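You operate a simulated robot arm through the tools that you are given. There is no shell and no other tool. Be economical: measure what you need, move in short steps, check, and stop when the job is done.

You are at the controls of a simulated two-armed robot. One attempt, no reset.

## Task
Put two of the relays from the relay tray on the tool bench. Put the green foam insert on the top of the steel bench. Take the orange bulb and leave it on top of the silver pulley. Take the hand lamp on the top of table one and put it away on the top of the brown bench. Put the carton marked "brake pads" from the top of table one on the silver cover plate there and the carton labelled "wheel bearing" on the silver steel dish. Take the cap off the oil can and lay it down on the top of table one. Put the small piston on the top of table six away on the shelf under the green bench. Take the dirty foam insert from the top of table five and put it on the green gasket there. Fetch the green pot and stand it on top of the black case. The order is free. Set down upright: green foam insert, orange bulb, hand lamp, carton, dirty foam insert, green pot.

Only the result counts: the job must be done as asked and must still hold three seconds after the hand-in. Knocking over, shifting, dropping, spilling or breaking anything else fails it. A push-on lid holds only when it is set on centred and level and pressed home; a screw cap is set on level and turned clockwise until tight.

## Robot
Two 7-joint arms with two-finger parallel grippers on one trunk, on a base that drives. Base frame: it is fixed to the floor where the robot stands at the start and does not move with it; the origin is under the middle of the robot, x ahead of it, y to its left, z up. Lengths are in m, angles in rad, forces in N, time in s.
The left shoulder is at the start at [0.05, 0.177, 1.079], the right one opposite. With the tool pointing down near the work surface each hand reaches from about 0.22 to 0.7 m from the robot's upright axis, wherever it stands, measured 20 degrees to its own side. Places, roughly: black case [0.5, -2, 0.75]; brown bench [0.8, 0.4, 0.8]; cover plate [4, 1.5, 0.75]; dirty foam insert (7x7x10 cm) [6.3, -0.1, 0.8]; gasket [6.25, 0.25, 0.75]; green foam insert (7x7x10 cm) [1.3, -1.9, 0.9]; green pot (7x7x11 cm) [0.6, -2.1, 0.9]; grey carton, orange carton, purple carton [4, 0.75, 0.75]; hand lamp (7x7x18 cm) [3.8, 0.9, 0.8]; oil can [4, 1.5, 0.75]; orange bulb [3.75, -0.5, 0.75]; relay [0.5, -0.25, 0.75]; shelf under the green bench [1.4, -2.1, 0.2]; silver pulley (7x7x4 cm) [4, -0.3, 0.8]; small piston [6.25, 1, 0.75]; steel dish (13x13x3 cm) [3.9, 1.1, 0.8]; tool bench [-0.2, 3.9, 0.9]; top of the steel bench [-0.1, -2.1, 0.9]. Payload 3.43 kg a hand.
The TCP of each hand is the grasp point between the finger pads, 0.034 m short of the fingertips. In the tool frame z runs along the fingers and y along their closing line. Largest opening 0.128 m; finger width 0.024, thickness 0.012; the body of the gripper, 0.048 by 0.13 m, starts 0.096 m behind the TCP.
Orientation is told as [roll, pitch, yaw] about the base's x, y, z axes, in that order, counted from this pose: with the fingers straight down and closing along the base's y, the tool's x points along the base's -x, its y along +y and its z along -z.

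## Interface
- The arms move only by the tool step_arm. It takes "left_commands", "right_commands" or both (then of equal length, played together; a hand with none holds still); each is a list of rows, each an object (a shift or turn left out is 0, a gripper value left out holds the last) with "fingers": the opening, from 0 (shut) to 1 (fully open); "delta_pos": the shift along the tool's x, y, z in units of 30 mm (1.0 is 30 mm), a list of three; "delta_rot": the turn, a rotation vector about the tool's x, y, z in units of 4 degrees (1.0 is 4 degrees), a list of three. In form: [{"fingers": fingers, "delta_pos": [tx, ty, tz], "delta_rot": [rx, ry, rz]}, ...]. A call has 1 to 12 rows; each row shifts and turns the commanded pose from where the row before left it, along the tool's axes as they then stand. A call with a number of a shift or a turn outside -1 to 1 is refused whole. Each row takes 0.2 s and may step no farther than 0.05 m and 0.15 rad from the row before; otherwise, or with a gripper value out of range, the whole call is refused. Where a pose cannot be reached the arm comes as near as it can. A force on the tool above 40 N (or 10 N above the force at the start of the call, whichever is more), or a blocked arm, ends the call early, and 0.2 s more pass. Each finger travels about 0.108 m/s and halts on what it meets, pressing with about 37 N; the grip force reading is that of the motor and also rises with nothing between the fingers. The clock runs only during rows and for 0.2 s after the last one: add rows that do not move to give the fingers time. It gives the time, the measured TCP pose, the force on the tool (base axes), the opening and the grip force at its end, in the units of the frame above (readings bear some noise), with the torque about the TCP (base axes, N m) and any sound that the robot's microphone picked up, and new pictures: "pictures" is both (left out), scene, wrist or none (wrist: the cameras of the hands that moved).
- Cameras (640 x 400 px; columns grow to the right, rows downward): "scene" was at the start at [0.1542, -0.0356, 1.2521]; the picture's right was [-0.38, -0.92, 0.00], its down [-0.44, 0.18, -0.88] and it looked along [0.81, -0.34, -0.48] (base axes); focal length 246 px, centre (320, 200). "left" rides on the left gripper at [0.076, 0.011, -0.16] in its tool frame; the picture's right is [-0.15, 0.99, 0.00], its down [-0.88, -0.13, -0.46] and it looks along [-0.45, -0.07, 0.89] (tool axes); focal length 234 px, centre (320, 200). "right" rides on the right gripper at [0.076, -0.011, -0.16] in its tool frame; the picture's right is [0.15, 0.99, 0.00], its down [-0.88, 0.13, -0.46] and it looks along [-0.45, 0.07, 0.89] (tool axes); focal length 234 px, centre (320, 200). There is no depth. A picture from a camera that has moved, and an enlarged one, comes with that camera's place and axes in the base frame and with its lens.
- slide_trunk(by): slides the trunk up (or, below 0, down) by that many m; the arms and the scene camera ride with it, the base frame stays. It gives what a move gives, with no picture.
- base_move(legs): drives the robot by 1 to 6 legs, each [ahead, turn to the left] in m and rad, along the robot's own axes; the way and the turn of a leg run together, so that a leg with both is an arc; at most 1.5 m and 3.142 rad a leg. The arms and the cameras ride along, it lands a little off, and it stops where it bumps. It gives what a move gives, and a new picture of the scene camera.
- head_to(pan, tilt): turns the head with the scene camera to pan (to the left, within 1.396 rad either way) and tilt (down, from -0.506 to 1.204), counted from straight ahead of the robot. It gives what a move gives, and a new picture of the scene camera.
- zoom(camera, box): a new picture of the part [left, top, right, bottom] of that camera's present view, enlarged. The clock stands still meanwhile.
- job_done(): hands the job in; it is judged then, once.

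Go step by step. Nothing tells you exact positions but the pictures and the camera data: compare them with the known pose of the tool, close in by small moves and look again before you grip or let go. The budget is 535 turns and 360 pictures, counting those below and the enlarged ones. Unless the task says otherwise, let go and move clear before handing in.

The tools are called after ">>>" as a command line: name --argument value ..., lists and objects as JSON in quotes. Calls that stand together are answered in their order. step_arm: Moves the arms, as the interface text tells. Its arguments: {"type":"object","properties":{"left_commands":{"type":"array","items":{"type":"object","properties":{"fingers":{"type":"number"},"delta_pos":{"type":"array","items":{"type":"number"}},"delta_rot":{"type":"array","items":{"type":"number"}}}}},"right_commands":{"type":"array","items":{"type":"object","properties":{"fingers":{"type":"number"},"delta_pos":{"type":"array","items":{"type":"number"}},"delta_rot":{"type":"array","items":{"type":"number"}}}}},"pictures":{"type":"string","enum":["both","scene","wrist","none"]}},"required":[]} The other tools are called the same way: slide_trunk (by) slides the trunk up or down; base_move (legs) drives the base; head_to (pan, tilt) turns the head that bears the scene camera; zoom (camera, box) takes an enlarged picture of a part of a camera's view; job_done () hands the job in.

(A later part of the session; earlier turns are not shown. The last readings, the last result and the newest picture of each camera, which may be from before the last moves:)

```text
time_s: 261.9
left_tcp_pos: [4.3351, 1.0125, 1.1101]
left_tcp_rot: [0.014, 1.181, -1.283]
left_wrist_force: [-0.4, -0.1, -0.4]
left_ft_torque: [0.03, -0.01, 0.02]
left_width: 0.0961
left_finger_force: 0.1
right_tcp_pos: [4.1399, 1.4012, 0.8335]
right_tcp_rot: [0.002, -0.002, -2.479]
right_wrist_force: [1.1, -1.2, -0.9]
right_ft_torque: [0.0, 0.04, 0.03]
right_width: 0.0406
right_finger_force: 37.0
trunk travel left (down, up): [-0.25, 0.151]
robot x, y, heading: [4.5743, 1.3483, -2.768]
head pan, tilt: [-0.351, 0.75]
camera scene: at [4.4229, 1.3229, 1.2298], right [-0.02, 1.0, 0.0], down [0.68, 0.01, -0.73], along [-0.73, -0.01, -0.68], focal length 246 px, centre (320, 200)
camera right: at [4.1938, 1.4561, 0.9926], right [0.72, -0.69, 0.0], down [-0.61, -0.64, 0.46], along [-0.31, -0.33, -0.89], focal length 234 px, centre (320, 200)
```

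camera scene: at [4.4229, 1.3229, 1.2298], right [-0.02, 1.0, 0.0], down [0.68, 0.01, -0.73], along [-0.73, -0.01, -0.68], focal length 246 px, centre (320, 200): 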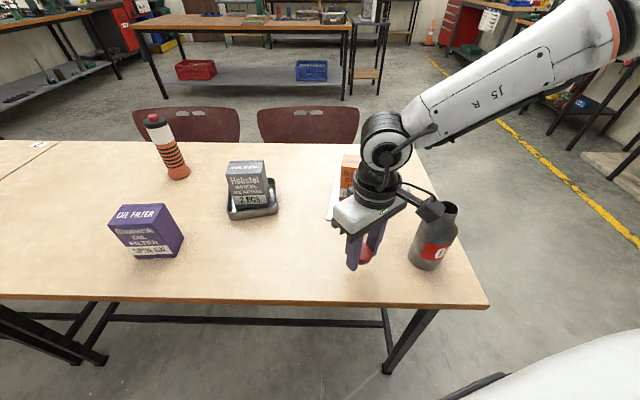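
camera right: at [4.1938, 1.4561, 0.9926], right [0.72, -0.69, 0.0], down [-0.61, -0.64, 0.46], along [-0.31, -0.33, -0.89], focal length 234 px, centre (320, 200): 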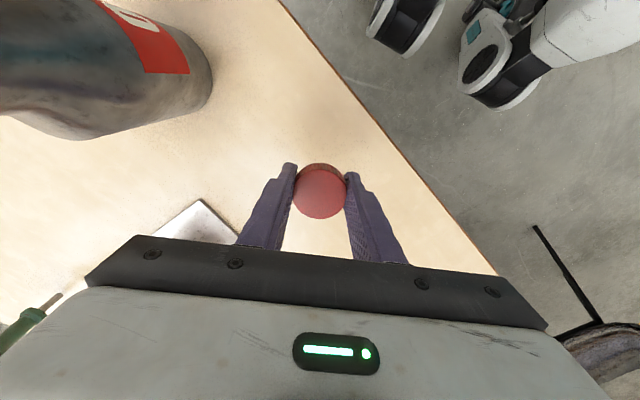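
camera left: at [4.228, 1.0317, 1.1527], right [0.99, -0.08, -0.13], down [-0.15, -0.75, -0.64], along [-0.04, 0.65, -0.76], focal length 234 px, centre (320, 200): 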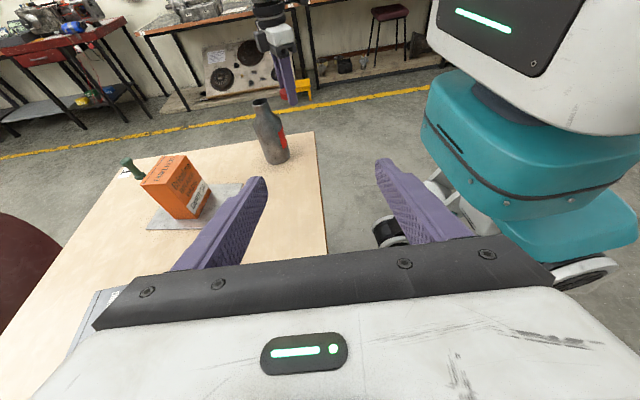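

>>> step_arm --right_commands '[{"delta_pos": [0, 0, 0.7]}, {"delta_pos": [0, 0, 0.3]}, {"delta_pos": [0, 0, 0.15]}, {"delta_pos": [0, 0, 0.1]}, {}]' --pictures "none"

>>> step_arm --right_commands '[{"delta_pos": [0, 0, 0.1]}, {"delta_pos": [0, 0, 0.1]}, {}]' --pictures "none"

```text
time_s: 263.1
left_tcp_pos: [4.3336, 1.0128, 1.1095]
left_tcp_rot: [0.014, 1.182, -1.282]
left_wrist_force: [0.5, -0.5, -0.9]
left_ft_torque: [0.03, -0.04, 0.04]
left_width: 0.096
left_finger_force: 0.0
right_tcp_pos: [4.1414, 1.4012, 0.7951]
right_tcp_rot: [0.0, -0.002, -2.48]
right_wrist_force: [-0.4, 0.0, 0.2]
right_ft_torque: [0.04, -0.01, 0.0]
right_width: 0.0402
right_finger_force: 37.0
trunk travel left (down, up): [-0.25, 0.151]
robot x, y, heading: [4.5701, 1.3523, -2.77]
head pan, tilt: [-0.351, 0.75]
```

```text
time_s: 263.8
left_tcp_pos: [4.3349, 1.0129, 1.11]
left_tcp_rot: [0.01, 1.182, -1.288]
left_wrist_force: [-0.4, 0.4, -0.5]
left_ft_torque: [0.0, 0.02, 0.02]
left_width: 0.0958
left_finger_force: 0.1
right_tcp_pos: [4.1404, 1.4009, 0.7942]
right_tcp_rot: [-0.001, -0.006, -2.48]
right_wrist_force: [5.2, 6.5, 24.1]
right_ft_torque: [-0.06, -0.8, 0.19]
right_width: 0.0401
right_finger_force: 36.7
trunk travel left (down, up): [-0.25, 0.151]
robot x, y, heading: [4.5704, 1.351, -2.771]
head pan, tilt: [-0.351, 0.75]
stopped in row 3 (right hand): the force on the tool passed its limit at 43 N (the readings are from after the stop); the commanded pose is now the measured one
```

>>> step_arm --right_commands '[{"delta_pos": [0, 0, -0.05]}, {"fingers": 0.55}, {}, {}, {"delta_pos": [0, 0, -0.5]}, {"delta_pos": [0, 0, -1]}, {"delta_pos": [0, 0, -1]}, {"delta_pos": [0, 0, -1]}, {"delta_pos": [0, 0, -1]}, {"delta_pos": [0, 0, -1]}, {"delta_pos": [0, 0, -1]}, {"delta_pos": [0, 0, -1]}]'

```text
time_s: 264.4
left_tcp_pos: [4.3352, 1.0145, 1.1098]
left_tcp_rot: [0.01, 1.18, -1.289]
left_wrist_force: [0.4, -0.2, 0.5]
left_ft_torque: [0.02, -0.01, 0.0]
left_width: 0.0961
left_finger_force: 0.0
right_tcp_pos: [4.1355, 1.4079, 0.7949]
right_tcp_rot: [-0.023, -0.001, -2.482]
right_wrist_force: [-4.4, 16.6, 19.6]
right_ft_torque: [-0.03, -0.33, 0.31]
right_width: 0.0615
right_finger_force: 0.1
trunk travel left (down, up): [-0.25, 0.151]
robot x, y, heading: [4.5678, 1.3491, -2.771]
head pan, tilt: [-0.351, 0.75]
stopped in row 2 (right hand): the force on the tool passed its limit at 42 N (the readings are from after the stop); the commanded pose is now the measured one
camera scene: at [4.4236, 1.3247, 1.2298], right [-0.02, 1.0, 0.0], down [0.68, 0.01, -0.73], along [-0.73, -0.01, -0.68], focal length 246 px, centre (320, 200)
camera right: at [4.1911, 1.4604, 0.9544], right [0.72, -0.69, -0.02], down [-0.61, -0.65, 0.45], along [-0.33, -0.31, -0.89], focal length 234 px, centre (320, 200)
```

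scene: 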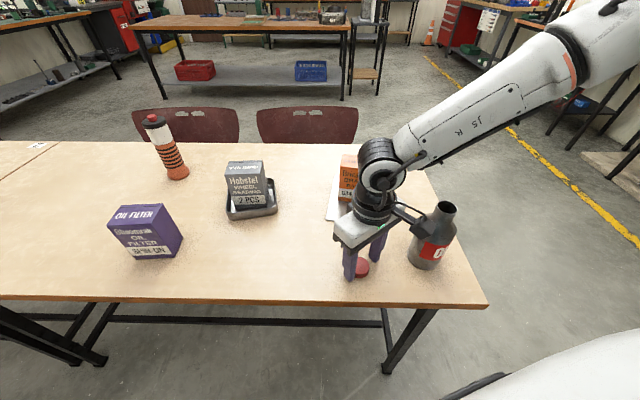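
right: 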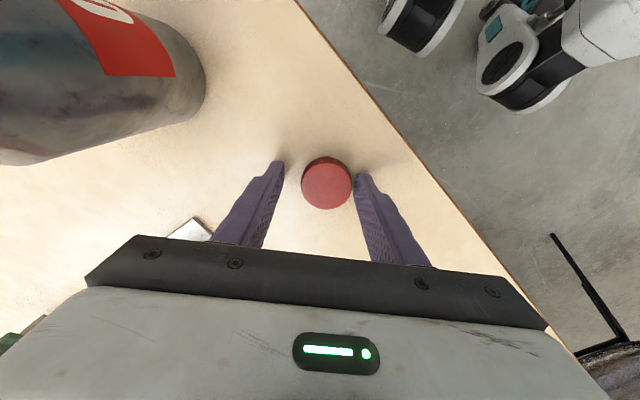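

The cap is lying on the table; the fingertips just press on the table. I lift the hand away.

>>> step_arm --right_commands '[{"delta_pos": [0, 0, -0.2]}, {"delta_pos": [0, 0, -0.3]}, {"delta_pos": [0, 0, -1]}, {"delta_pos": [0, 0, -1]}, {"delta_pos": [0, 0, -1]}, {"delta_pos": [0, 0, -1]}, {"delta_pos": [0, 0, -1]}, {"delta_pos": [0, 0, -1]}, {"delta_pos": [0, 0, -1]}]'

```text
time_s: 266.4
left_tcp_pos: [4.3323, 1.0143, 1.1094]
left_tcp_rot: [0.014, 1.181, -1.283]
left_wrist_force: [-0.6, -0.8, -0.4]
left_ft_torque: [-0.01, -0.03, 0.02]
left_width: 0.0959
left_finger_force: 0.1
right_tcp_pos: [4.1375, 1.4041, 1.0194]
right_tcp_rot: [-0.014, -0.001, -2.48]
right_wrist_force: [0.0, 0.3, 0.2]
right_ft_torque: [0.0, -0.01, -0.01]
right_width: 0.0706
right_finger_force: 0.1
trunk travel left (down, up): [-0.25, 0.151]
robot x, y, heading: [4.5705, 1.3509, -2.774]
head pan, tilt: [-0.351, 0.75]
camera scene: at [4.423, 1.3234, 1.2298], right [-0.02, 1.0, 0.0], down [0.68, 0.01, -0.73], along [-0.73, -0.01, -0.68], focal length 246 px, centre (320, 200)
camera right: at [4.1932, 1.4558, 1.1786], right [0.72, -0.69, -0.02], down [-0.61, -0.65, 0.45], along [-0.32, -0.32, -0.89], focal length 234 px, centre (320, 200)
```

scene: 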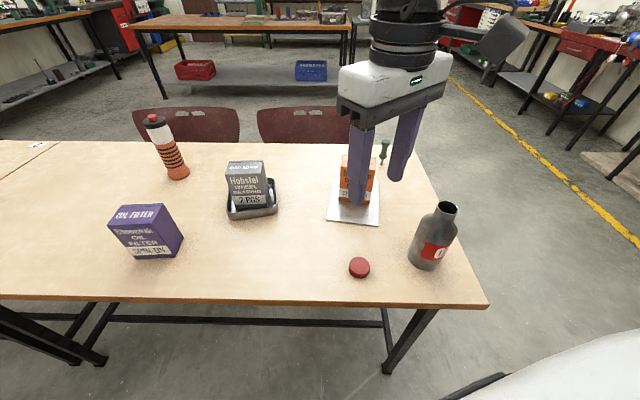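
right: 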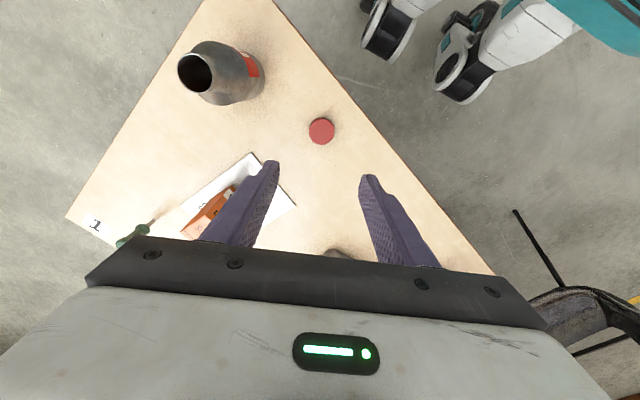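

The cap lies on table one. Next I look toward table two for the bulb and pulley.

>>> head_to --pan 0.95 --tilt 0.35

>>> zoom --camera "scene" --box '[240, 120, 480, 270]'

```text
time_s: 267.8
left_tcp_pos: [4.3339, 1.0121, 1.1101]
left_tcp_rot: [0.014, 1.181, -1.283]
left_wrist_force: [-1.0, 0.0, 0.4]
left_ft_torque: [0.01, 0.0, -0.01]
left_width: 0.096
left_finger_force: 0.0
right_tcp_pos: [4.1368, 1.4023, 1.0185]
right_tcp_rot: [-0.016, -0.002, -2.48]
right_wrist_force: [0.3, -0.7, -0.7]
right_ft_torque: [0.01, -0.01, 0.02]
right_width: 0.0706
right_finger_force: 0.1
trunk travel left (down, up): [-0.25, 0.151]
robot x, y, heading: [4.5715, 1.3491, -2.77]
head pan, tilt: [0.949, 0.351]
camera scene: at [4.4823, 1.2348, 1.2654], right [-0.97, 0.25, 0.0], down [0.09, 0.33, -0.94], along [-0.24, -0.91, -0.34], focal length 246 px, centre (320, 200)
```

scene: 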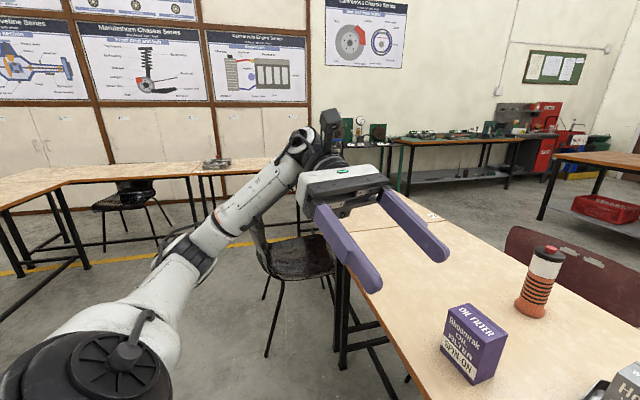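

```text
2.67 times, centred on (360, 195) of scene
camera zoom: at [4.4823, 1.2348, 1.2654], right [-0.97, 0.25, 0.0], down [0.09, 0.33, -0.94], along [-0.24, -0.91, -0.34], focal length 656 px, centre (213, 213)
```

zoom: 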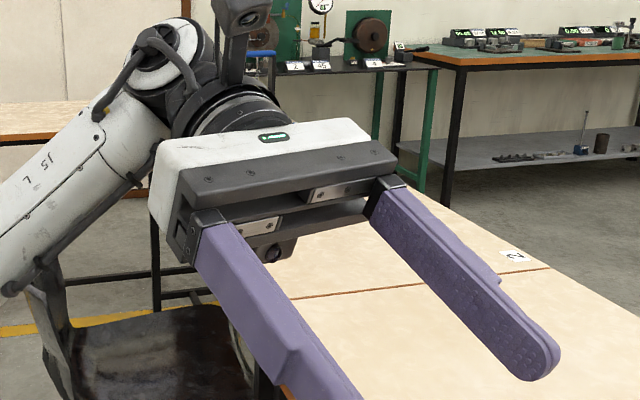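

>>> step_arm --left_commands '[{"delta_rot": [0, -1, 0]}, {"delta_rot": [0, -1, 0]}, {"delta_rot": [0, -1, 0]}, {"delta_rot": [0, -1, 0]}, {"delta_rot": [0, -1, 0]}, {"delta_rot": [0, -1, 0]}, {"delta_rot": [0, -1, 0]}, {"delta_rot": [0, -1, 0]}, {"delta_rot": [0, -1, 0]}, {"delta_rot": [0, -1, 0]}]' --right_commands '[{"delta_pos": [0.9, -0.67, -0.3]}, {"delta_pos": [0.9, -0.67, -0.3]}, {"delta_pos": [0.9, -0.67, -0.3]}, {"delta_pos": [0.9, -0.67, -0.3]}, {"delta_pos": [0.9, -0.67, -0.3]}, {"delta_rot": [-0.23, 0, 0.85]}, {"delta_rot": [0, 0, 0.85]}, {"delta_rot": [0, 0, 0.85]}, {"delta_rot": [0, 0, 0.85]}, {"delta_rot": [0, 0, 0.85]}]' --pictures "none"

>>> step_arm --left_commands '[{"delta_rot": [0, -1, 0]}, {"delta_rot": [0, -1, 0]}, {"delta_rot": [0, -1, 0]}, {"delta_rot": [0, -1, 0]}, {"delta_rot": [0, -1, 0]}, {"delta_rot": [0, -1, 0]}, {"delta_rot": [0, -0.9, 0]}, {"delta_rot": [0, 0, 1]}, {"delta_rot": [0, 0, 1]}, {"delta_rot": [0, 0, 1]}, {"delta_rot": [0, 0, 1]}]' --pictures "none"

>>> step_arm --left_commands '[{"delta_rot": [0, 0, 1]}, {"delta_rot": [0, 0, 1]}, {"delta_rot": [0, 0, 1]}, {"delta_rot": [0, 0, 1]}, {"delta_rot": [0, 0, 1]}, {"delta_rot": [0, 0, 1]}, {"delta_rot": [0, 0, 1]}, {"delta_rot": [0, 0, 1]}, {"delta_rot": [0, 0, 1]}, {"delta_rot": [0, 0, 1]}, {"delta_rot": [0, 0, 1]}, {"delta_rot": [0, 0, 1]}]' --pictures "none"

```text
time_s: 270.0
left_tcp_pos: [4.3333, 1.0126, 1.1093]
left_tcp_rot: [0.005, 0.482, -1.294]
left_wrist_force: [0.5, -0.3, -1.1]
left_ft_torque: [0.03, 0.0, -0.05]
left_width: 0.096
left_finger_force: 0.1
right_tcp_pos: [4.1846, 1.5646, 1.0646]
right_tcp_rot: [0.002, -0.001, -2.779]
right_wrist_force: [0.6, 0.0, 0.2]
right_ft_torque: [0.03, 0.0, 0.03]
right_width: 0.0706
right_finger_force: 0.1
trunk travel left (down, up): [-0.25, 0.151]
robot x, y, heading: [4.5719, 1.3495, -2.769]
head pan, tilt: [0.949, 0.351]
```

```text
time_s: 272.4
left_tcp_pos: [4.3333, 1.0134, 1.1108]
left_tcp_rot: [0.006, 0.004, -1.576]
left_wrist_force: [0.8, 0.0, -0.9]
left_ft_torque: [-0.03, 0.03, 0.01]
left_width: 0.0961
left_finger_force: 0.2
right_tcp_pos: [4.184, 1.5648, 1.065]
right_tcp_rot: [0.002, -0.004, -2.776]
right_wrist_force: [-0.8, -0.7, 0.3]
right_ft_torque: [0.01, -0.01, 0.0]
right_width: 0.0703
right_finger_force: 0.1
trunk travel left (down, up): [-0.25, 0.151]
robot x, y, heading: [4.5727, 1.3514, -2.765]
head pan, tilt: [0.949, 0.351]
```

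```text
time_s: 275.0
left_tcp_pos: [4.3338, 1.0135, 1.1095]
left_tcp_rot: [0.002, 0.006, -2.414]
left_wrist_force: [1.0, 0.3, -0.1]
left_ft_torque: [-0.01, 0.0, 0.0]
left_width: 0.0961
left_finger_force: 0.1
right_tcp_pos: [4.1856, 1.5636, 1.0651]
right_tcp_rot: [0.0, -0.001, -2.776]
right_wrist_force: [0.3, -0.3, -0.4]
right_ft_torque: [0.01, 0.01, -0.03]
right_width: 0.0704
right_finger_force: 0.0
trunk travel left (down, up): [-0.25, 0.151]
robot x, y, heading: [4.5704, 1.3473, -2.772]
head pan, tilt: [0.949, 0.351]
```

>>> step_arm --left_commands '[{"delta_rot": [0, 0, 1]}, {"delta_rot": [0, 0, 1]}, {"delta_rot": [0, 0, 1]}, {"delta_rot": [0, 0, 1]}, {"delta_rot": [0, 0, 1]}]' --pictures "none"

>>> head_to --pan 0 --tilt 0.4

>>> base_move --legs '[[-0.35, 0], [0, 1.2], [0.8, 0], [0, -0.75]]'

```text
time_s: 276.2
left_tcp_pos: [4.3338, 1.013, 1.1085]
left_tcp_rot: [0.001, 0.006, -2.765]
left_wrist_force: [-0.6, 0.1, 0.5]
left_ft_torque: [0.01, 0.0, 0.0]
left_width: 0.0958
left_finger_force: 0.1
right_tcp_pos: [4.1841, 1.5652, 1.0658]
right_tcp_rot: [0.002, -0.004, -2.777]
right_wrist_force: [0.6, 1.0, -0.1]
right_ft_torque: [0.0, 0.05, 0.01]
right_width: 0.0705
right_finger_force: 0.1
trunk travel left (down, up): [-0.25, 0.151]
robot x, y, heading: [4.5693, 1.3527, -2.774]
head pan, tilt: [0.949, 0.351]
```

```text
time_s: 277.4
left_tcp_pos: [4.3342, 1.0121, 1.1097]
left_tcp_rot: [0.0, 0.006, -2.761]
left_wrist_force: [0.7, 0.3, 0.6]
left_ft_torque: [-0.02, -0.01, -0.01]
left_width: 0.096
left_finger_force: 0.1
right_tcp_pos: [4.1843, 1.5647, 1.0656]
right_tcp_rot: [0.001, -0.002, -2.777]
right_wrist_force: [-0.3, 0.7, 0.9]
right_ft_torque: [0.01, 0.04, 0.0]
right_width: 0.0701
right_finger_force: 0.0
trunk travel left (down, up): [-0.25, 0.151]
robot x, y, heading: [4.5658, 1.3463, -2.772]
head pan, tilt: [0.0, 0.4]
camera scene: at [4.4193, 1.2915, 1.2609], right [-0.36, 0.93, 0.0], down [0.36, 0.14, -0.92], along [-0.86, -0.33, -0.39], focal length 246 px, centre (320, 200)
```

scene: 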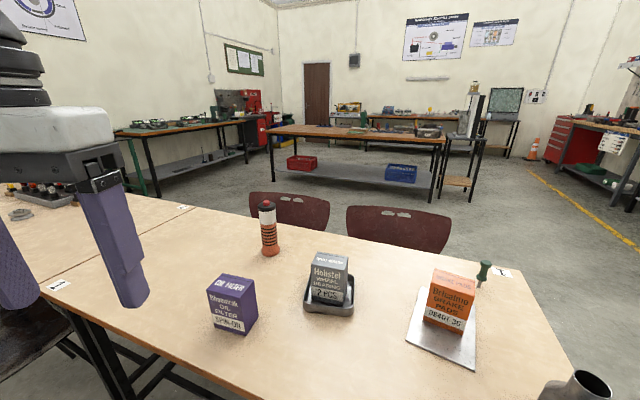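

```text
time_s: 288.6
left_tcp_pos: [4.8314, 0.2667, 1.1096]
left_tcp_rot: [-0.001, 0.005, -2.307]
left_wrist_force: [0.1, 0.4, 0.6]
left_ft_torque: [0.03, -0.02, 0.0]
left_width: 0.0963
left_finger_force: 0.0
right_tcp_pos: [4.4512, 0.6952, 1.0651]
right_tcp_rot: [0.002, -0.001, -2.318]
right_wrist_force: [0.7, -0.6, -0.4]
right_ft_torque: [0.0, 0.03, 0.02]
right_width: 0.0704
right_finger_force: 0.0
trunk travel left (down, up): [-0.25, 0.151]
robot x, y, heading: [4.8918, 0.6737, -2.313]
head pan, tilt: [0.0, 0.4]
camera scene: at [4.7838, 0.5539, 1.2609], right [-0.74, 0.68, 0.0], down [0.26, 0.29, -0.92], along [-0.62, -0.68, -0.39], focal length 246 px, centre (320, 200)
```

scene: 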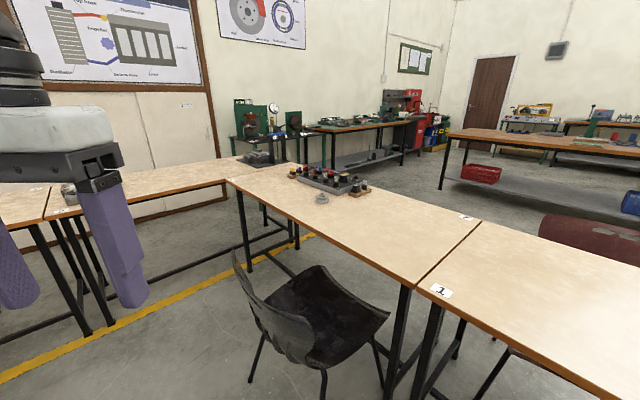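

>>> zoom --camera "scene" --box '[240, 140, 400, 240]'

```text
4.00 times, centred on (320, 190) of scene
camera zoom: at [4.7838, 0.5539, 1.2609], right [-0.74, 0.68, 0.0], down [0.26, 0.29, -0.92], along [-0.62, -0.68, -0.39], focal length 985 px, centre (320, 240)
```

zoom: 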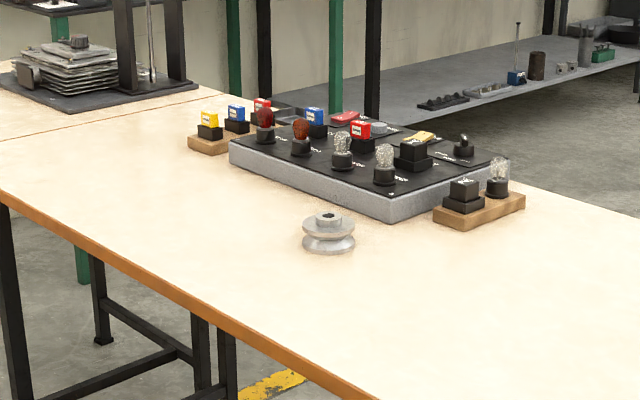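

The bulbs sit on a board near (3.9,-0.45) and the grey pulley is near (3.98,-0.31); a chair stands at (4.3,0). I'll go round the chair and face the table at y≈-0.6.

>>> base_move --legs '[[0, 0.83], [1.25, 0], [0, -1.6]]'

```text
time_s: 301.0
left_tcp_pos: [4.6807, -0.8195, 1.1106]
left_tcp_rot: [0.0, 0.007, -3.088]
left_wrist_force: [-0.2, 0.1, -0.5]
left_ft_torque: [0.03, 0.01, 0.02]
left_width: 0.0959
left_finger_force: 0.0
right_tcp_pos: [4.7159, -0.2486, 1.0655]
right_tcp_rot: [0.001, -0.001, -3.104]
right_wrist_force: [-0.3, 0.3, -0.5]
right_ft_torque: [-0.02, 0.01, -0.04]
right_width: 0.0705
right_finger_force: 0.1
trunk travel left (down, up): [-0.25, 0.151]
robot x, y, heading: [5.0129, -0.5752, -3.097]
head pan, tilt: [0.0, 0.4]
camera scene: at [4.8515, -0.5835, 1.2609], right [-0.04, 1.0, 0.0], down [0.39, 0.02, -0.92], along [-0.92, -0.04, -0.39], focal length 246 px, centre (320, 200)
```

scene: 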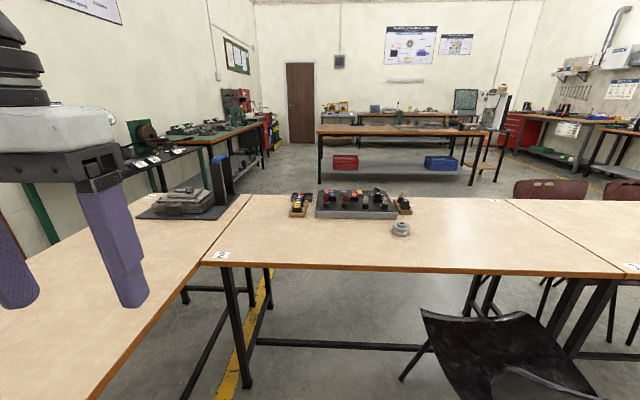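

>>> base_move --legs '[[0.46, 0]]'

>>> head_to --pan -0.2 --tilt 0.65

>>> zoom --camera "scene" --box '[220, 130, 420, 255]'

```text
time_s: 303.8
left_tcp_pos: [4.2191, -0.8373, 1.1096]
left_tcp_rot: [-0.002, 0.006, -3.091]
left_wrist_force: [-0.2, -0.4, 0.1]
left_ft_torque: [-0.01, 0.03, 0.02]
left_width: 0.0961
left_finger_force: 0.0
right_tcp_pos: [4.2548, -0.2672, 1.0654]
right_tcp_rot: [0.001, -0.001, -3.105]
right_wrist_force: [-0.1, 0.1, -0.1]
right_ft_torque: [-0.05, -0.01, 0.01]
right_width: 0.0703
right_finger_force: 0.1
trunk travel left (down, up): [-0.25, 0.151]
robot x, y, heading: [4.5526, -0.5987, -3.104]
head pan, tilt: [0.0, 0.4]
camera scene: at [4.39, -0.6024, 1.2608], right [-0.04, 1.0, 0.0], down [0.39, 0.02, -0.92], along [-0.92, -0.04, -0.39], focal length 246 px, centre (320, 200)
```

scene: 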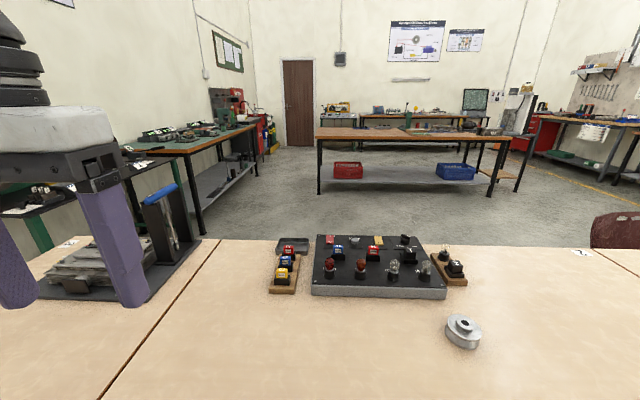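

```text
time_s: 304.6
left_tcp_pos: [4.2198, -0.8386, 1.1102]
left_tcp_rot: [-0.002, 0.005, -3.09]
left_wrist_force: [-0.4, 0.2, 0.0]
left_ft_torque: [0.03, 0.02, 0.0]
left_width: 0.0961
left_finger_force: 0.1
right_tcp_pos: [4.2555, -0.2673, 1.0645]
right_tcp_rot: [0.003, 0.0, -3.105]
right_wrist_force: [0.1, -0.4, 0.1]
right_ft_torque: [0.0, -0.02, -0.02]
right_width: 0.0703
right_finger_force: 0.0
trunk travel left (down, up): [-0.25, 0.151]
robot x, y, heading: [4.5525, -0.5965, -3.101]
head pan, tilt: [-0.201, 0.649]
camera scene: at [4.3972, -0.5849, 1.2384], right [0.16, 0.99, 0.0], down [0.6, -0.1, -0.8], along [-0.79, 0.13, -0.6], focal length 246 px, centre (320, 200)
```

scene: 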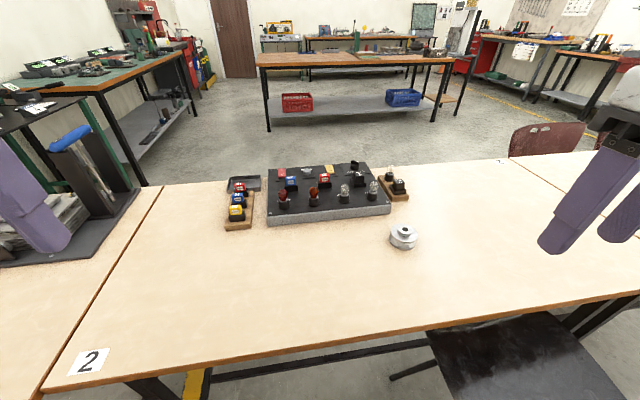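

```text
3.20 times, centred on (320, 192) of scene
camera zoom: at [4.3972, -0.5849, 1.2384], right [0.16, 0.99, 0.0], down [0.6, -0.1, -0.8], along [-0.79, 0.13, -0.6], focal length 788 px, centre (320, 224)
```

zoom: 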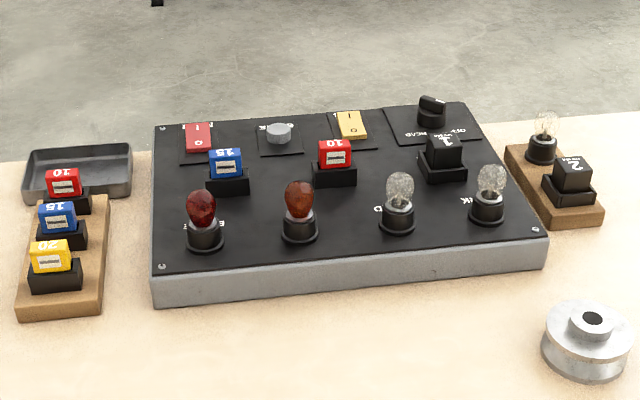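

The orange bulb is second from the left at about (3.83,-0.51), glass centre z≈0.837; the pulley is at (3.97,-0.29). I turn left a bit and tilt the right hand forward to gain reach.

>>> base_move --legs '[[0, 0.27]]'

>>> step_arm --right_commands '[{"fingers": 0.5, "delta_rot": [0, -1, 0]}, {"delta_rot": [0, -1, 0]}, {"delta_rot": [0, -1, 0]}, {"delta_rot": [0, -1, 0]}, {"delta_rot": [0, -1, 0]}, {"delta_rot": [0, -1, 0]}, {"delta_rot": [0, -1, 0]}, {"delta_rot": [0, -1, 0]}, {"delta_rot": [0, -0.75, 0]}]' --pictures "wrist"

```text
time_s: 305.9
left_tcp_pos: [4.297, -0.9193, 1.1094]
left_tcp_rot: [-0.001, 0.007, -2.821]
left_wrist_force: [0.6, -0.5, 0.2]
left_ft_torque: [0.03, -0.03, 0.0]
left_width: 0.0961
left_finger_force: 0.1
right_tcp_pos: [4.179, -0.3595, 1.0653]
right_tcp_rot: [0.001, -0.001, -2.836]
right_wrist_force: [0.0, -0.2, -0.5]
right_ft_torque: [-0.01, -0.01, 0.0]
right_width: 0.0703
right_finger_force: 0.0
trunk travel left (down, up): [-0.25, 0.151]
robot x, y, heading: [4.5513, -0.5972, -2.833]
head pan, tilt: [-0.201, 0.649]
camera scene: at [4.4, -0.6272, 1.2384], right [-0.11, 0.99, 0.0], down [0.6, 0.07, -0.8], along [-0.79, -0.09, -0.6], focal length 246 px, centre (320, 200)
```

scene: 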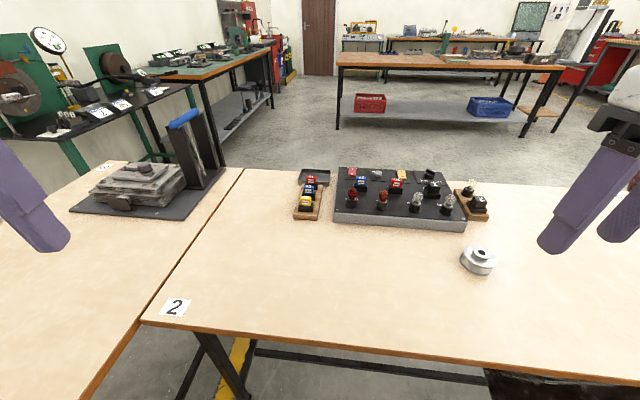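

```text
time_s: 307.9
left_tcp_pos: [4.2966, -0.9175, 1.1101]
left_tcp_rot: [-0.002, 0.005, -2.821]
left_wrist_force: [-0.1, 0.1, 0.0]
left_ft_torque: [-0.02, -0.01, 0.02]
left_width: 0.0959
left_finger_force: 0.0
right_tcp_pos: [4.1782, -0.3591, 1.0654]
right_tcp_rot: [0.003, -0.612, -2.835]
right_wrist_force: [0.0, 0.6, 0.8]
right_ft_torque: [-0.02, 0.01, 0.0]
right_width: 0.064
right_finger_force: 0.0
trunk travel left (down, up): [-0.25, 0.151]
robot x, y, heading: [4.553, -0.5953, -2.834]
head pan, tilt: [-0.201, 0.649]
camera right: at [4.3216, -0.3026, 1.1525], right [0.41, -0.91, -0.08], down [-0.4, -0.26, 0.88], along [-0.82, -0.33, -0.47], focal length 234 px, centre (320, 200)
```

right: 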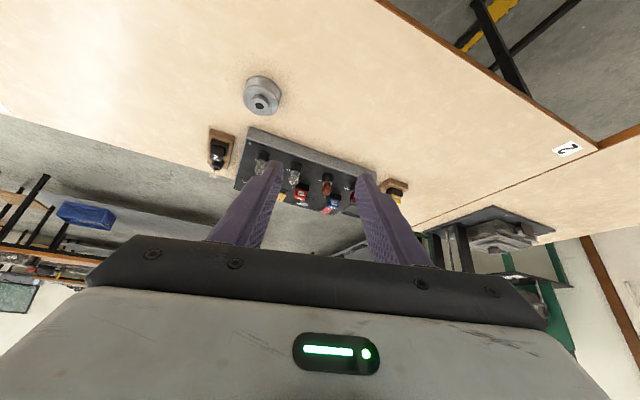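

>>> step_arm --right_commands '[{"delta_pos": [-0.668, 0.152, 0.984]}, {"delta_pos": [-0.668, 0.152, 0.984]}, {"delta_pos": [-0.668, 0.152, 0.984]}, {"delta_pos": [-0.668, 0.152, 0.984]}, {"delta_pos": [-0.668, 0.152, 0.984]}, {"delta_pos": [-0.668, 0.152, 0.984]}, {"delta_pos": [-0.668, 0.152, 0.984]}, {"delta_pos": [-0.668, 0.152, 0.984]}, {"delta_pos": [-0.668, 0.152, 0.984]}, {}]' --pictures "both"

```text
time_s: 310.1
left_tcp_pos: [4.2967, -0.9177, 1.1097]
left_tcp_rot: [-0.002, 0.004, -2.82]
left_wrist_force: [0.4, 0.0, -0.5]
left_ft_torque: [0.02, 0.0, -0.03]
left_width: 0.0961
left_finger_force: 0.0
right_tcp_pos: [3.9046, -0.4902, 0.9511]
right_tcp_rot: [0.002, -0.614, -2.834]
right_wrist_force: [-0.2, 0.2, 0.5]
right_ft_torque: [-0.01, 0.02, -0.02]
right_width: 0.0638
right_finger_force: 0.1
trunk travel left (down, up): [-0.25, 0.151]
robot x, y, heading: [4.5536, -0.5954, -2.827]
head pan, tilt: [-0.201, 0.649]
camera scene: at [4.4, -0.6268, 1.2384], right [-0.11, 0.99, 0.0], down [0.6, 0.07, -0.8], along [-0.79, -0.09, -0.6], focal length 246 px, centre (320, 200)
camera right: at [4.0486, -0.4328, 1.0383], right [0.41, -0.91, -0.08], down [-0.4, -0.26, 0.88], along [-0.82, -0.33, -0.47], focal length 234 px, centre (320, 200)
```

scene: 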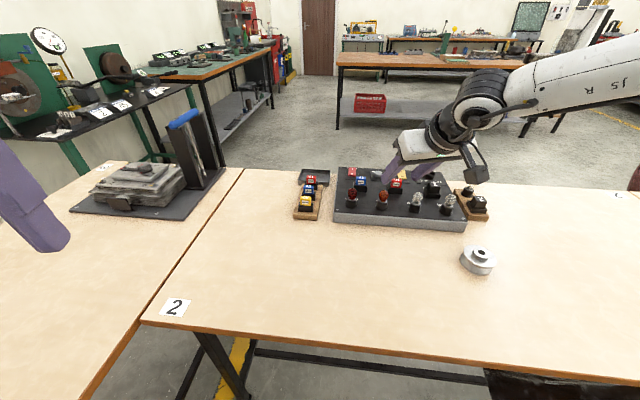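
right: 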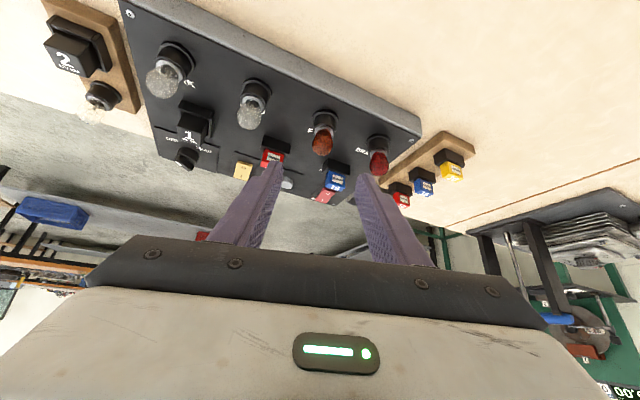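

>>> step_arm --right_commands '[{"delta_pos": [0.02, 0, 0.836]}, {"delta_pos": [0.02, 0, 0.836]}, {"delta_pos": [0.02, 0, 0.836]}, {"delta_pos": [0.02, 0, 0.836]}, {"delta_pos": [0, 0, 0.836]}, {}]' --pictures "wrist"

>>> zoom --camera "scene" --box '[320, 140, 480, 240]'

```text
time_s: 311.5
left_tcp_pos: [4.2971, -0.9174, 1.11]
left_tcp_rot: [-0.002, 0.006, -2.82]
left_wrist_force: [0.1, -0.4, -0.1]
left_ft_torque: [0.01, -0.01, 0.02]
left_width: 0.0958
left_finger_force: 0.0
right_tcp_pos: [3.8376, -0.5102, 0.8476]
right_tcp_rot: [0.001, -0.614, -2.836]
right_wrist_force: [-0.1, -0.6, -0.5]
right_ft_torque: [-0.03, 0.0, 0.01]
right_width: 0.0641
right_finger_force: 0.1
trunk travel left (down, up): [-0.25, 0.151]
robot x, y, heading: [4.5555, -0.5924, -2.83]
head pan, tilt: [-0.201, 0.649]
camera right: at [3.982, -0.4544, 0.9336], right [0.41, -0.91, -0.08], down [-0.4, -0.26, 0.88], along [-0.82, -0.33, -0.47], focal length 234 px, centre (320, 200)
```

right: 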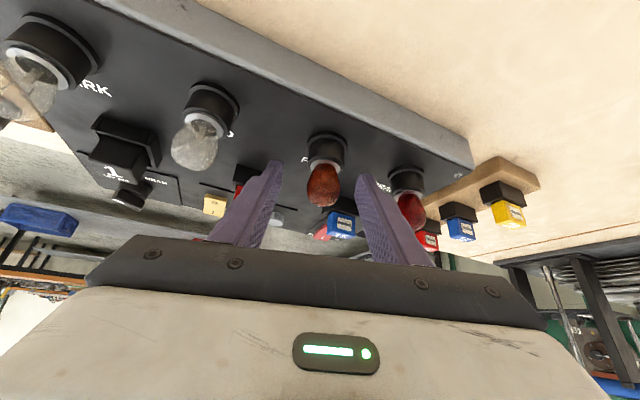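

```text
4.00 times, centred on (400, 190) of scene
camera zoom: at [4.4, -0.6269, 1.2384], right [-0.11, 0.99, 0.0], down [0.6, 0.07, -0.8], along [-0.79, -0.09, -0.6], focal length 985 px, centre (0, 240)
```

zoom: 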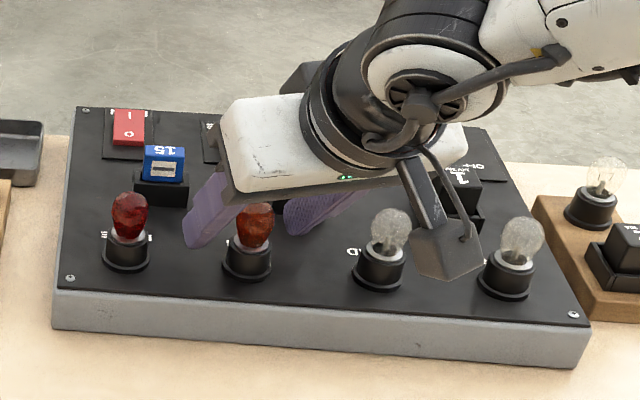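

>>> step_arm --right_commands '[{"fingers": 0.1}, {}, {}, {}]' --pictures "none"

>>> step_arm --right_commands '[{"delta_pos": [-0.172, 0, -0.246]}, {"delta_pos": [-0.172, 0, -0.246]}, {"delta_pos": [-0.287, 0, -0.41]}, {}]' --pictures "wrist"

```text
time_s: 312.5
left_tcp_pos: [4.2959, -0.9185, 1.1101]
left_tcp_rot: [-0.002, 0.005, -2.82]
left_wrist_force: [-0.8, 0.9, 1.0]
left_ft_torque: [0.0, 0.01, 0.0]
left_width: 0.0958
left_finger_force: 0.1
right_tcp_pos: [3.8378, -0.5109, 0.8468]
right_tcp_rot: [0.0, -0.613, -2.834]
right_wrist_force: [-1.6, -1.4, -1.9]
right_ft_torque: [0.37, 0.15, -0.28]
right_width: 0.0329
right_finger_force: 45.1
trunk travel left (down, up): [-0.25, 0.151]
robot x, y, heading: [4.5538, -0.5981, -2.829]
head pan, tilt: [-0.201, 0.649]
```

```text
time_s: 313.0
left_tcp_pos: [4.293, -0.9201, 1.109]
left_tcp_rot: [0.0, 0.008, -2.82]
left_wrist_force: [0.1, 0.6, -0.6]
left_ft_torque: [-0.04, -0.01, 0.02]
left_width: 0.0958
left_finger_force: 0.0
right_tcp_pos: [3.8382, -0.5117, 0.8467]
right_tcp_rot: [0.0, -0.596, -2.833]
right_wrist_force: [-21.0, -9.0, -22.2]
right_ft_torque: [-0.09, 1.29, -0.59]
right_width: 0.0327
right_finger_force: 44.8
trunk travel left (down, up): [-0.25, 0.151]
robot x, y, heading: [4.5522, -0.5978, -2.824]
head pan, tilt: [-0.201, 0.649]
stopped in row 2 (right hand): the force on the tool passed its limit at 46 N (the readings are from after the stop); the commanded pose is now the measured one
camera right: at [3.9799, -0.4546, 0.9363], right [0.42, -0.91, -0.08], down [-0.41, -0.27, 0.87], along [-0.81, -0.33, -0.48], focal length 234 px, centre (320, 200)
```

right: 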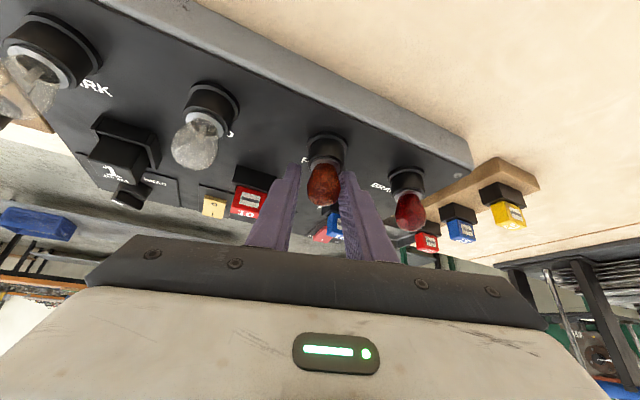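

The grip width (33 mm) shows that the fingertips caught the socket, not the bulb. I'll open, rise 18 mm, and re-grip the glass.

>>> step_arm --right_commands '[{"fingers": 0.5}, {}, {"delta_rot": [0, -0.25, 0]}, {"delta_pos": [-0.344, 0, -0.49]}, {}, {"fingers": 0.05}, {}, {}, {}]' --pictures "wrist"

```text
time_s: 315.0
left_tcp_pos: [4.2964, -0.9194, 1.1102]
left_tcp_rot: [-0.003, 0.006, -2.818]
left_wrist_force: [0.5, 0.2, -0.5]
left_ft_torque: [-0.05, 0.01, 0.01]
left_width: 0.0962
left_finger_force: 0.2
right_tcp_pos: [3.8392, -0.5123, 0.8716]
right_tcp_rot: [0.002, -0.625, -2.832]
right_wrist_force: [-6.8, -1.6, 11.6]
right_ft_torque: [-0.06, 0.26, -0.01]
right_width: 0.0057
right_finger_force: 0.1
trunk travel left (down, up): [-0.25, 0.151]
robot x, y, heading: [4.5515, -0.5925, -2.828]
head pan, tilt: [-0.201, 0.649]
camera right: at [3.9839, -0.4543, 0.9575], right [0.41, -0.91, -0.08], down [-0.39, -0.26, 0.88], along [-0.82, -0.33, -0.46], focal length 234 px, centre (320, 200)
```

right: 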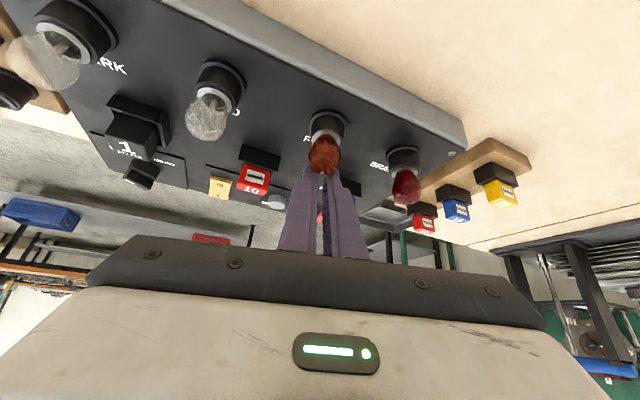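

>>> step_arm --right_commands '[{"fingers": 0.45}, {}, {}, {"delta_pos": [0.36, 0, 0.5]}, {"fingers": 0.05}, {}, {}, {}]' --pictures "wrist"

```text
time_s: 316.8
left_tcp_pos: [4.2973, -0.9194, 1.1097]
left_tcp_rot: [-0.002, 0.005, -2.818]
left_wrist_force: [0.1, 0.9, 0.4]
left_ft_torque: [0.02, -0.01, -0.01]
left_width: 0.0962
left_finger_force: 0.0
right_tcp_pos: [3.8404, -0.5111, 0.85]
right_tcp_rot: [0.001, -0.616, -2.834]
right_wrist_force: [-2.3, 1.4, -3.9]
right_ft_torque: [0.28, 0.12, -0.36]
right_width: 0.0331
right_finger_force: 45.1
trunk travel left (down, up): [-0.25, 0.151]
robot x, y, heading: [4.5526, -0.5967, -2.831]
head pan, tilt: [-0.201, 0.649]
camera right: at [3.9847, -0.4535, 0.9365], right [0.41, -0.91, -0.08], down [-0.39, -0.26, 0.88], along [-0.82, -0.33, -0.47], focal length 234 px, centre (320, 200)
```

right: 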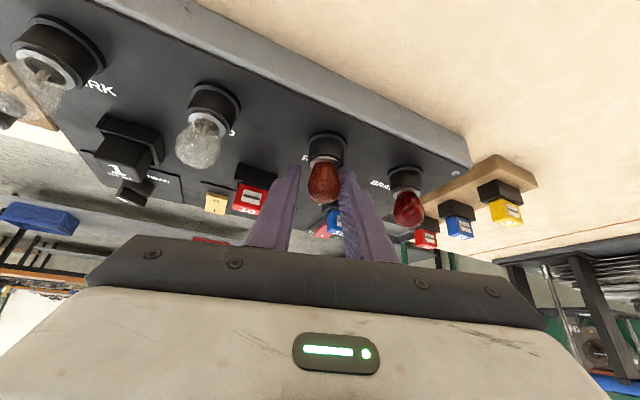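

>>> step_arm --right_commands '[{"fingers": 0.45}, {}, {}, {"delta_pos": [-0.17, 0, -0.246]}, {"fingers": 0.05}, {}, {}, {}]' --pictures "none"

```text
time_s: 318.6
left_tcp_pos: [4.2958, -0.9191, 1.1093]
left_tcp_rot: [-0.001, 0.004, -2.818]
left_wrist_force: [0.1, -0.2, 0.2]
left_ft_torque: [-0.03, 0.02, 0.02]
left_width: 0.0963
left_finger_force: 0.1
right_tcp_pos: [3.8399, -0.5116, 0.8617]
right_tcp_rot: [0.001, -0.62, -2.833]
right_wrist_force: [1.8, -1.5, 1.0]
right_ft_torque: [-0.05, -0.01, -0.02]
right_width: 0.0247
right_finger_force: 37.3
trunk travel left (down, up): [-0.25, 0.151]
robot x, y, heading: [4.5554, -0.5931, -2.83]
head pan, tilt: [-0.201, 0.649]
```

Now 24.7 mm – the glass is gripped. Lift gently.

>>> step_arm --right_commands '[{"delta_pos": [-0.115, 0, -0.164]}, {"delta_pos": [-0.172, 0, -0.246]}, {"delta_pos": [-0.287, 0, -0.41]}, {"delta_pos": [-0.4, 0, -0.57]}, {}]' --pictures "wrist"

```text
time_s: 319.8
left_tcp_pos: [4.2963, -0.9188, 1.1106]
left_tcp_rot: [-0.002, 0.004, -2.82]
left_wrist_force: [-0.2, -0.6, -0.2]
left_ft_torque: [-0.01, -0.02, -0.01]
left_width: 0.0959
left_finger_force: 0.1
right_tcp_pos: [3.8416, -0.5107, 0.9113]
right_tcp_rot: [0.0, -0.618, -2.834]
right_wrist_force: [0.1, 0.2, 0.1]
right_ft_torque: [0.01, -0.01, 0.02]
right_width: 0.0248
right_finger_force: 37.3
trunk travel left (down, up): [-0.25, 0.151]
robot x, y, heading: [4.5506, -0.5991, -2.835]
head pan, tilt: [-0.201, 0.649]
camera right: at [3.9856, -0.4533, 0.9977], right [0.41, -0.91, -0.08], down [-0.39, -0.26, 0.88], along [-0.82, -0.33, -0.46], focal length 234 px, centre (320, 200)
```

right: 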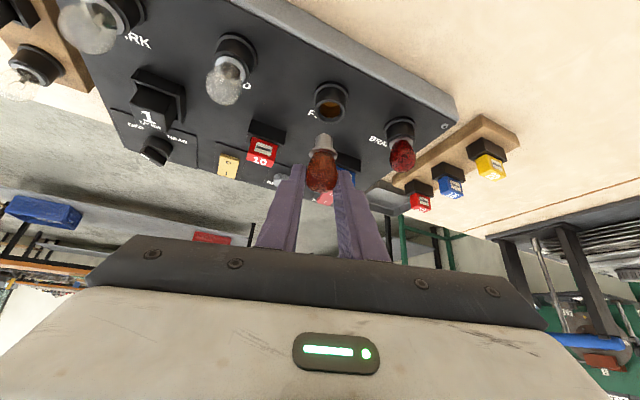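

The bulb is out. I raise it and carry it over the pulley at about (3.985,-0.30).

>>> step_arm --right_commands '[{"delta_pos": [-0.48, 0, -0.68]}, {"delta_pos": [-0.48, 0, -0.68]}, {"delta_pos": [0.97, -0.877, -0.68]}, {"delta_pos": [0.97, -0.877, -0.68]}, {"delta_pos": [0.97, -0.877, -0.68]}, {"delta_pos": [0.97, -0.877, -0.68]}, {"delta_pos": [0.97, -0.877, -0.68]}, {"delta_pos": [0.97, -0.877, -0.68]}, {}]' --pictures "wrist"

>>> zoom --camera "scene" --box '[400, 160, 560, 290]'

```text
time_s: 321.8
left_tcp_pos: [4.2972, -0.9185, 1.1092]
left_tcp_rot: [-0.002, 0.006, -2.818]
left_wrist_force: [1.2, 0.6, -0.5]
left_ft_torque: [0.0, 0.0, 0.0]
left_width: 0.096
left_finger_force: 0.0
right_tcp_pos: [3.9976, -0.2936, 0.9578]
right_tcp_rot: [0.001, -0.619, -2.832]
right_wrist_force: [0.8, -0.1, -0.1]
right_ft_torque: [0.0, 0.01, -0.01]
right_width: 0.0248
right_finger_force: 36.8
trunk travel left (down, up): [-0.25, 0.151]
robot x, y, heading: [4.5555, -0.5944, -2.828]
head pan, tilt: [-0.201, 0.649]
camera right: at [4.1414, -0.2371, 1.0445], right [0.42, -0.91, -0.08], down [-0.39, -0.26, 0.88], along [-0.82, -0.33, -0.46], focal length 234 px, centre (320, 200)
```

right: 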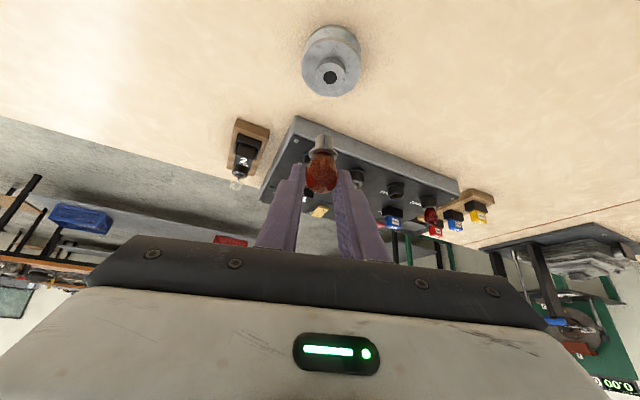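

```text
3.08 times, centred on (480, 225) of scene
camera zoom: at [4.3994, -0.6271, 1.2382], right [-0.11, 0.99, 0.0], down [0.6, 0.07, -0.8], along [-0.79, -0.09, -0.6], focal length 758 px, centre (-172, 123)
```

zoom: 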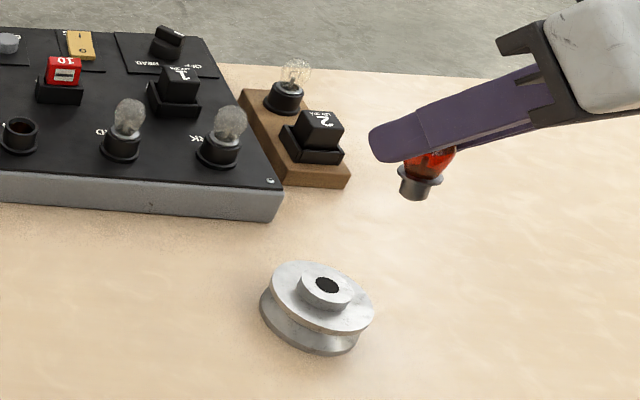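

>>> step_arm --right_commands '[{"delta_pos": [-0.37, 0.1, 0.26]}, {"delta_pos": [0.574, 0, 0.819]}, {"delta_pos": [0.574, 0, 0.819]}, {"delta_pos": [0.4, 0, 0.57]}, {}]' --pictures "wrist"

>>> zoom --camera "scene" --box '[400, 160, 560, 290]'

```text
time_s: 323.0
left_tcp_pos: [4.2979, -0.9183, 1.1102]
left_tcp_rot: [0.0, 0.005, -2.819]
left_wrist_force: [-1.1, 0.4, -0.3]
left_ft_torque: [-0.01, -0.02, 0.0]
left_width: 0.0962
left_finger_force: 0.1
right_tcp_pos: [3.9836, -0.302, 0.878]
right_tcp_rot: [0.002, -0.618, -2.834]
right_wrist_force: [0.4, 0.1, 0.1]
right_ft_torque: [0.01, 0.02, -0.02]
right_width: 0.0247
right_finger_force: 36.8
trunk travel left (down, up): [-0.25, 0.151]
robot x, y, heading: [4.5523, -0.5973, -2.834]
head pan, tilt: [-0.201, 0.649]
camera right: at [4.1278, -0.2455, 0.9644], right [0.41, -0.91, -0.08], down [-0.39, -0.26, 0.88], along [-0.82, -0.33, -0.46], focal length 234 px, centre (320, 200)
```

right: 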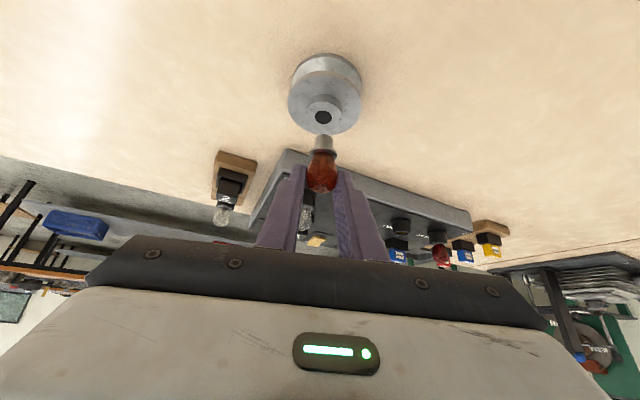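

```text
3.08 times, centred on (480, 225) of scene
camera zoom: at [4.3997, -0.6272, 1.2384], right [-0.11, 0.99, 0.0], down [0.6, 0.07, -0.8], along [-0.79, -0.09, -0.6], focal length 758 px, centre (-172, 123)
```

zoom: 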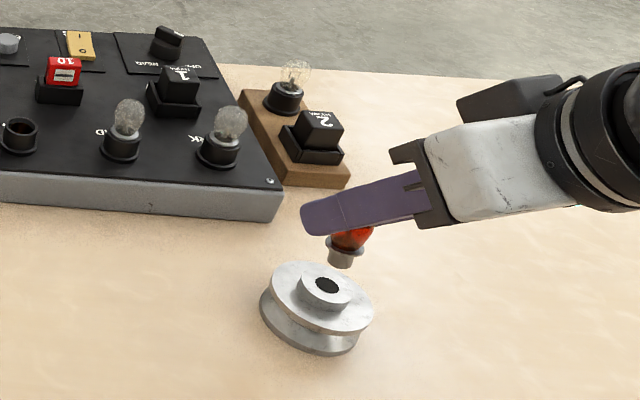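

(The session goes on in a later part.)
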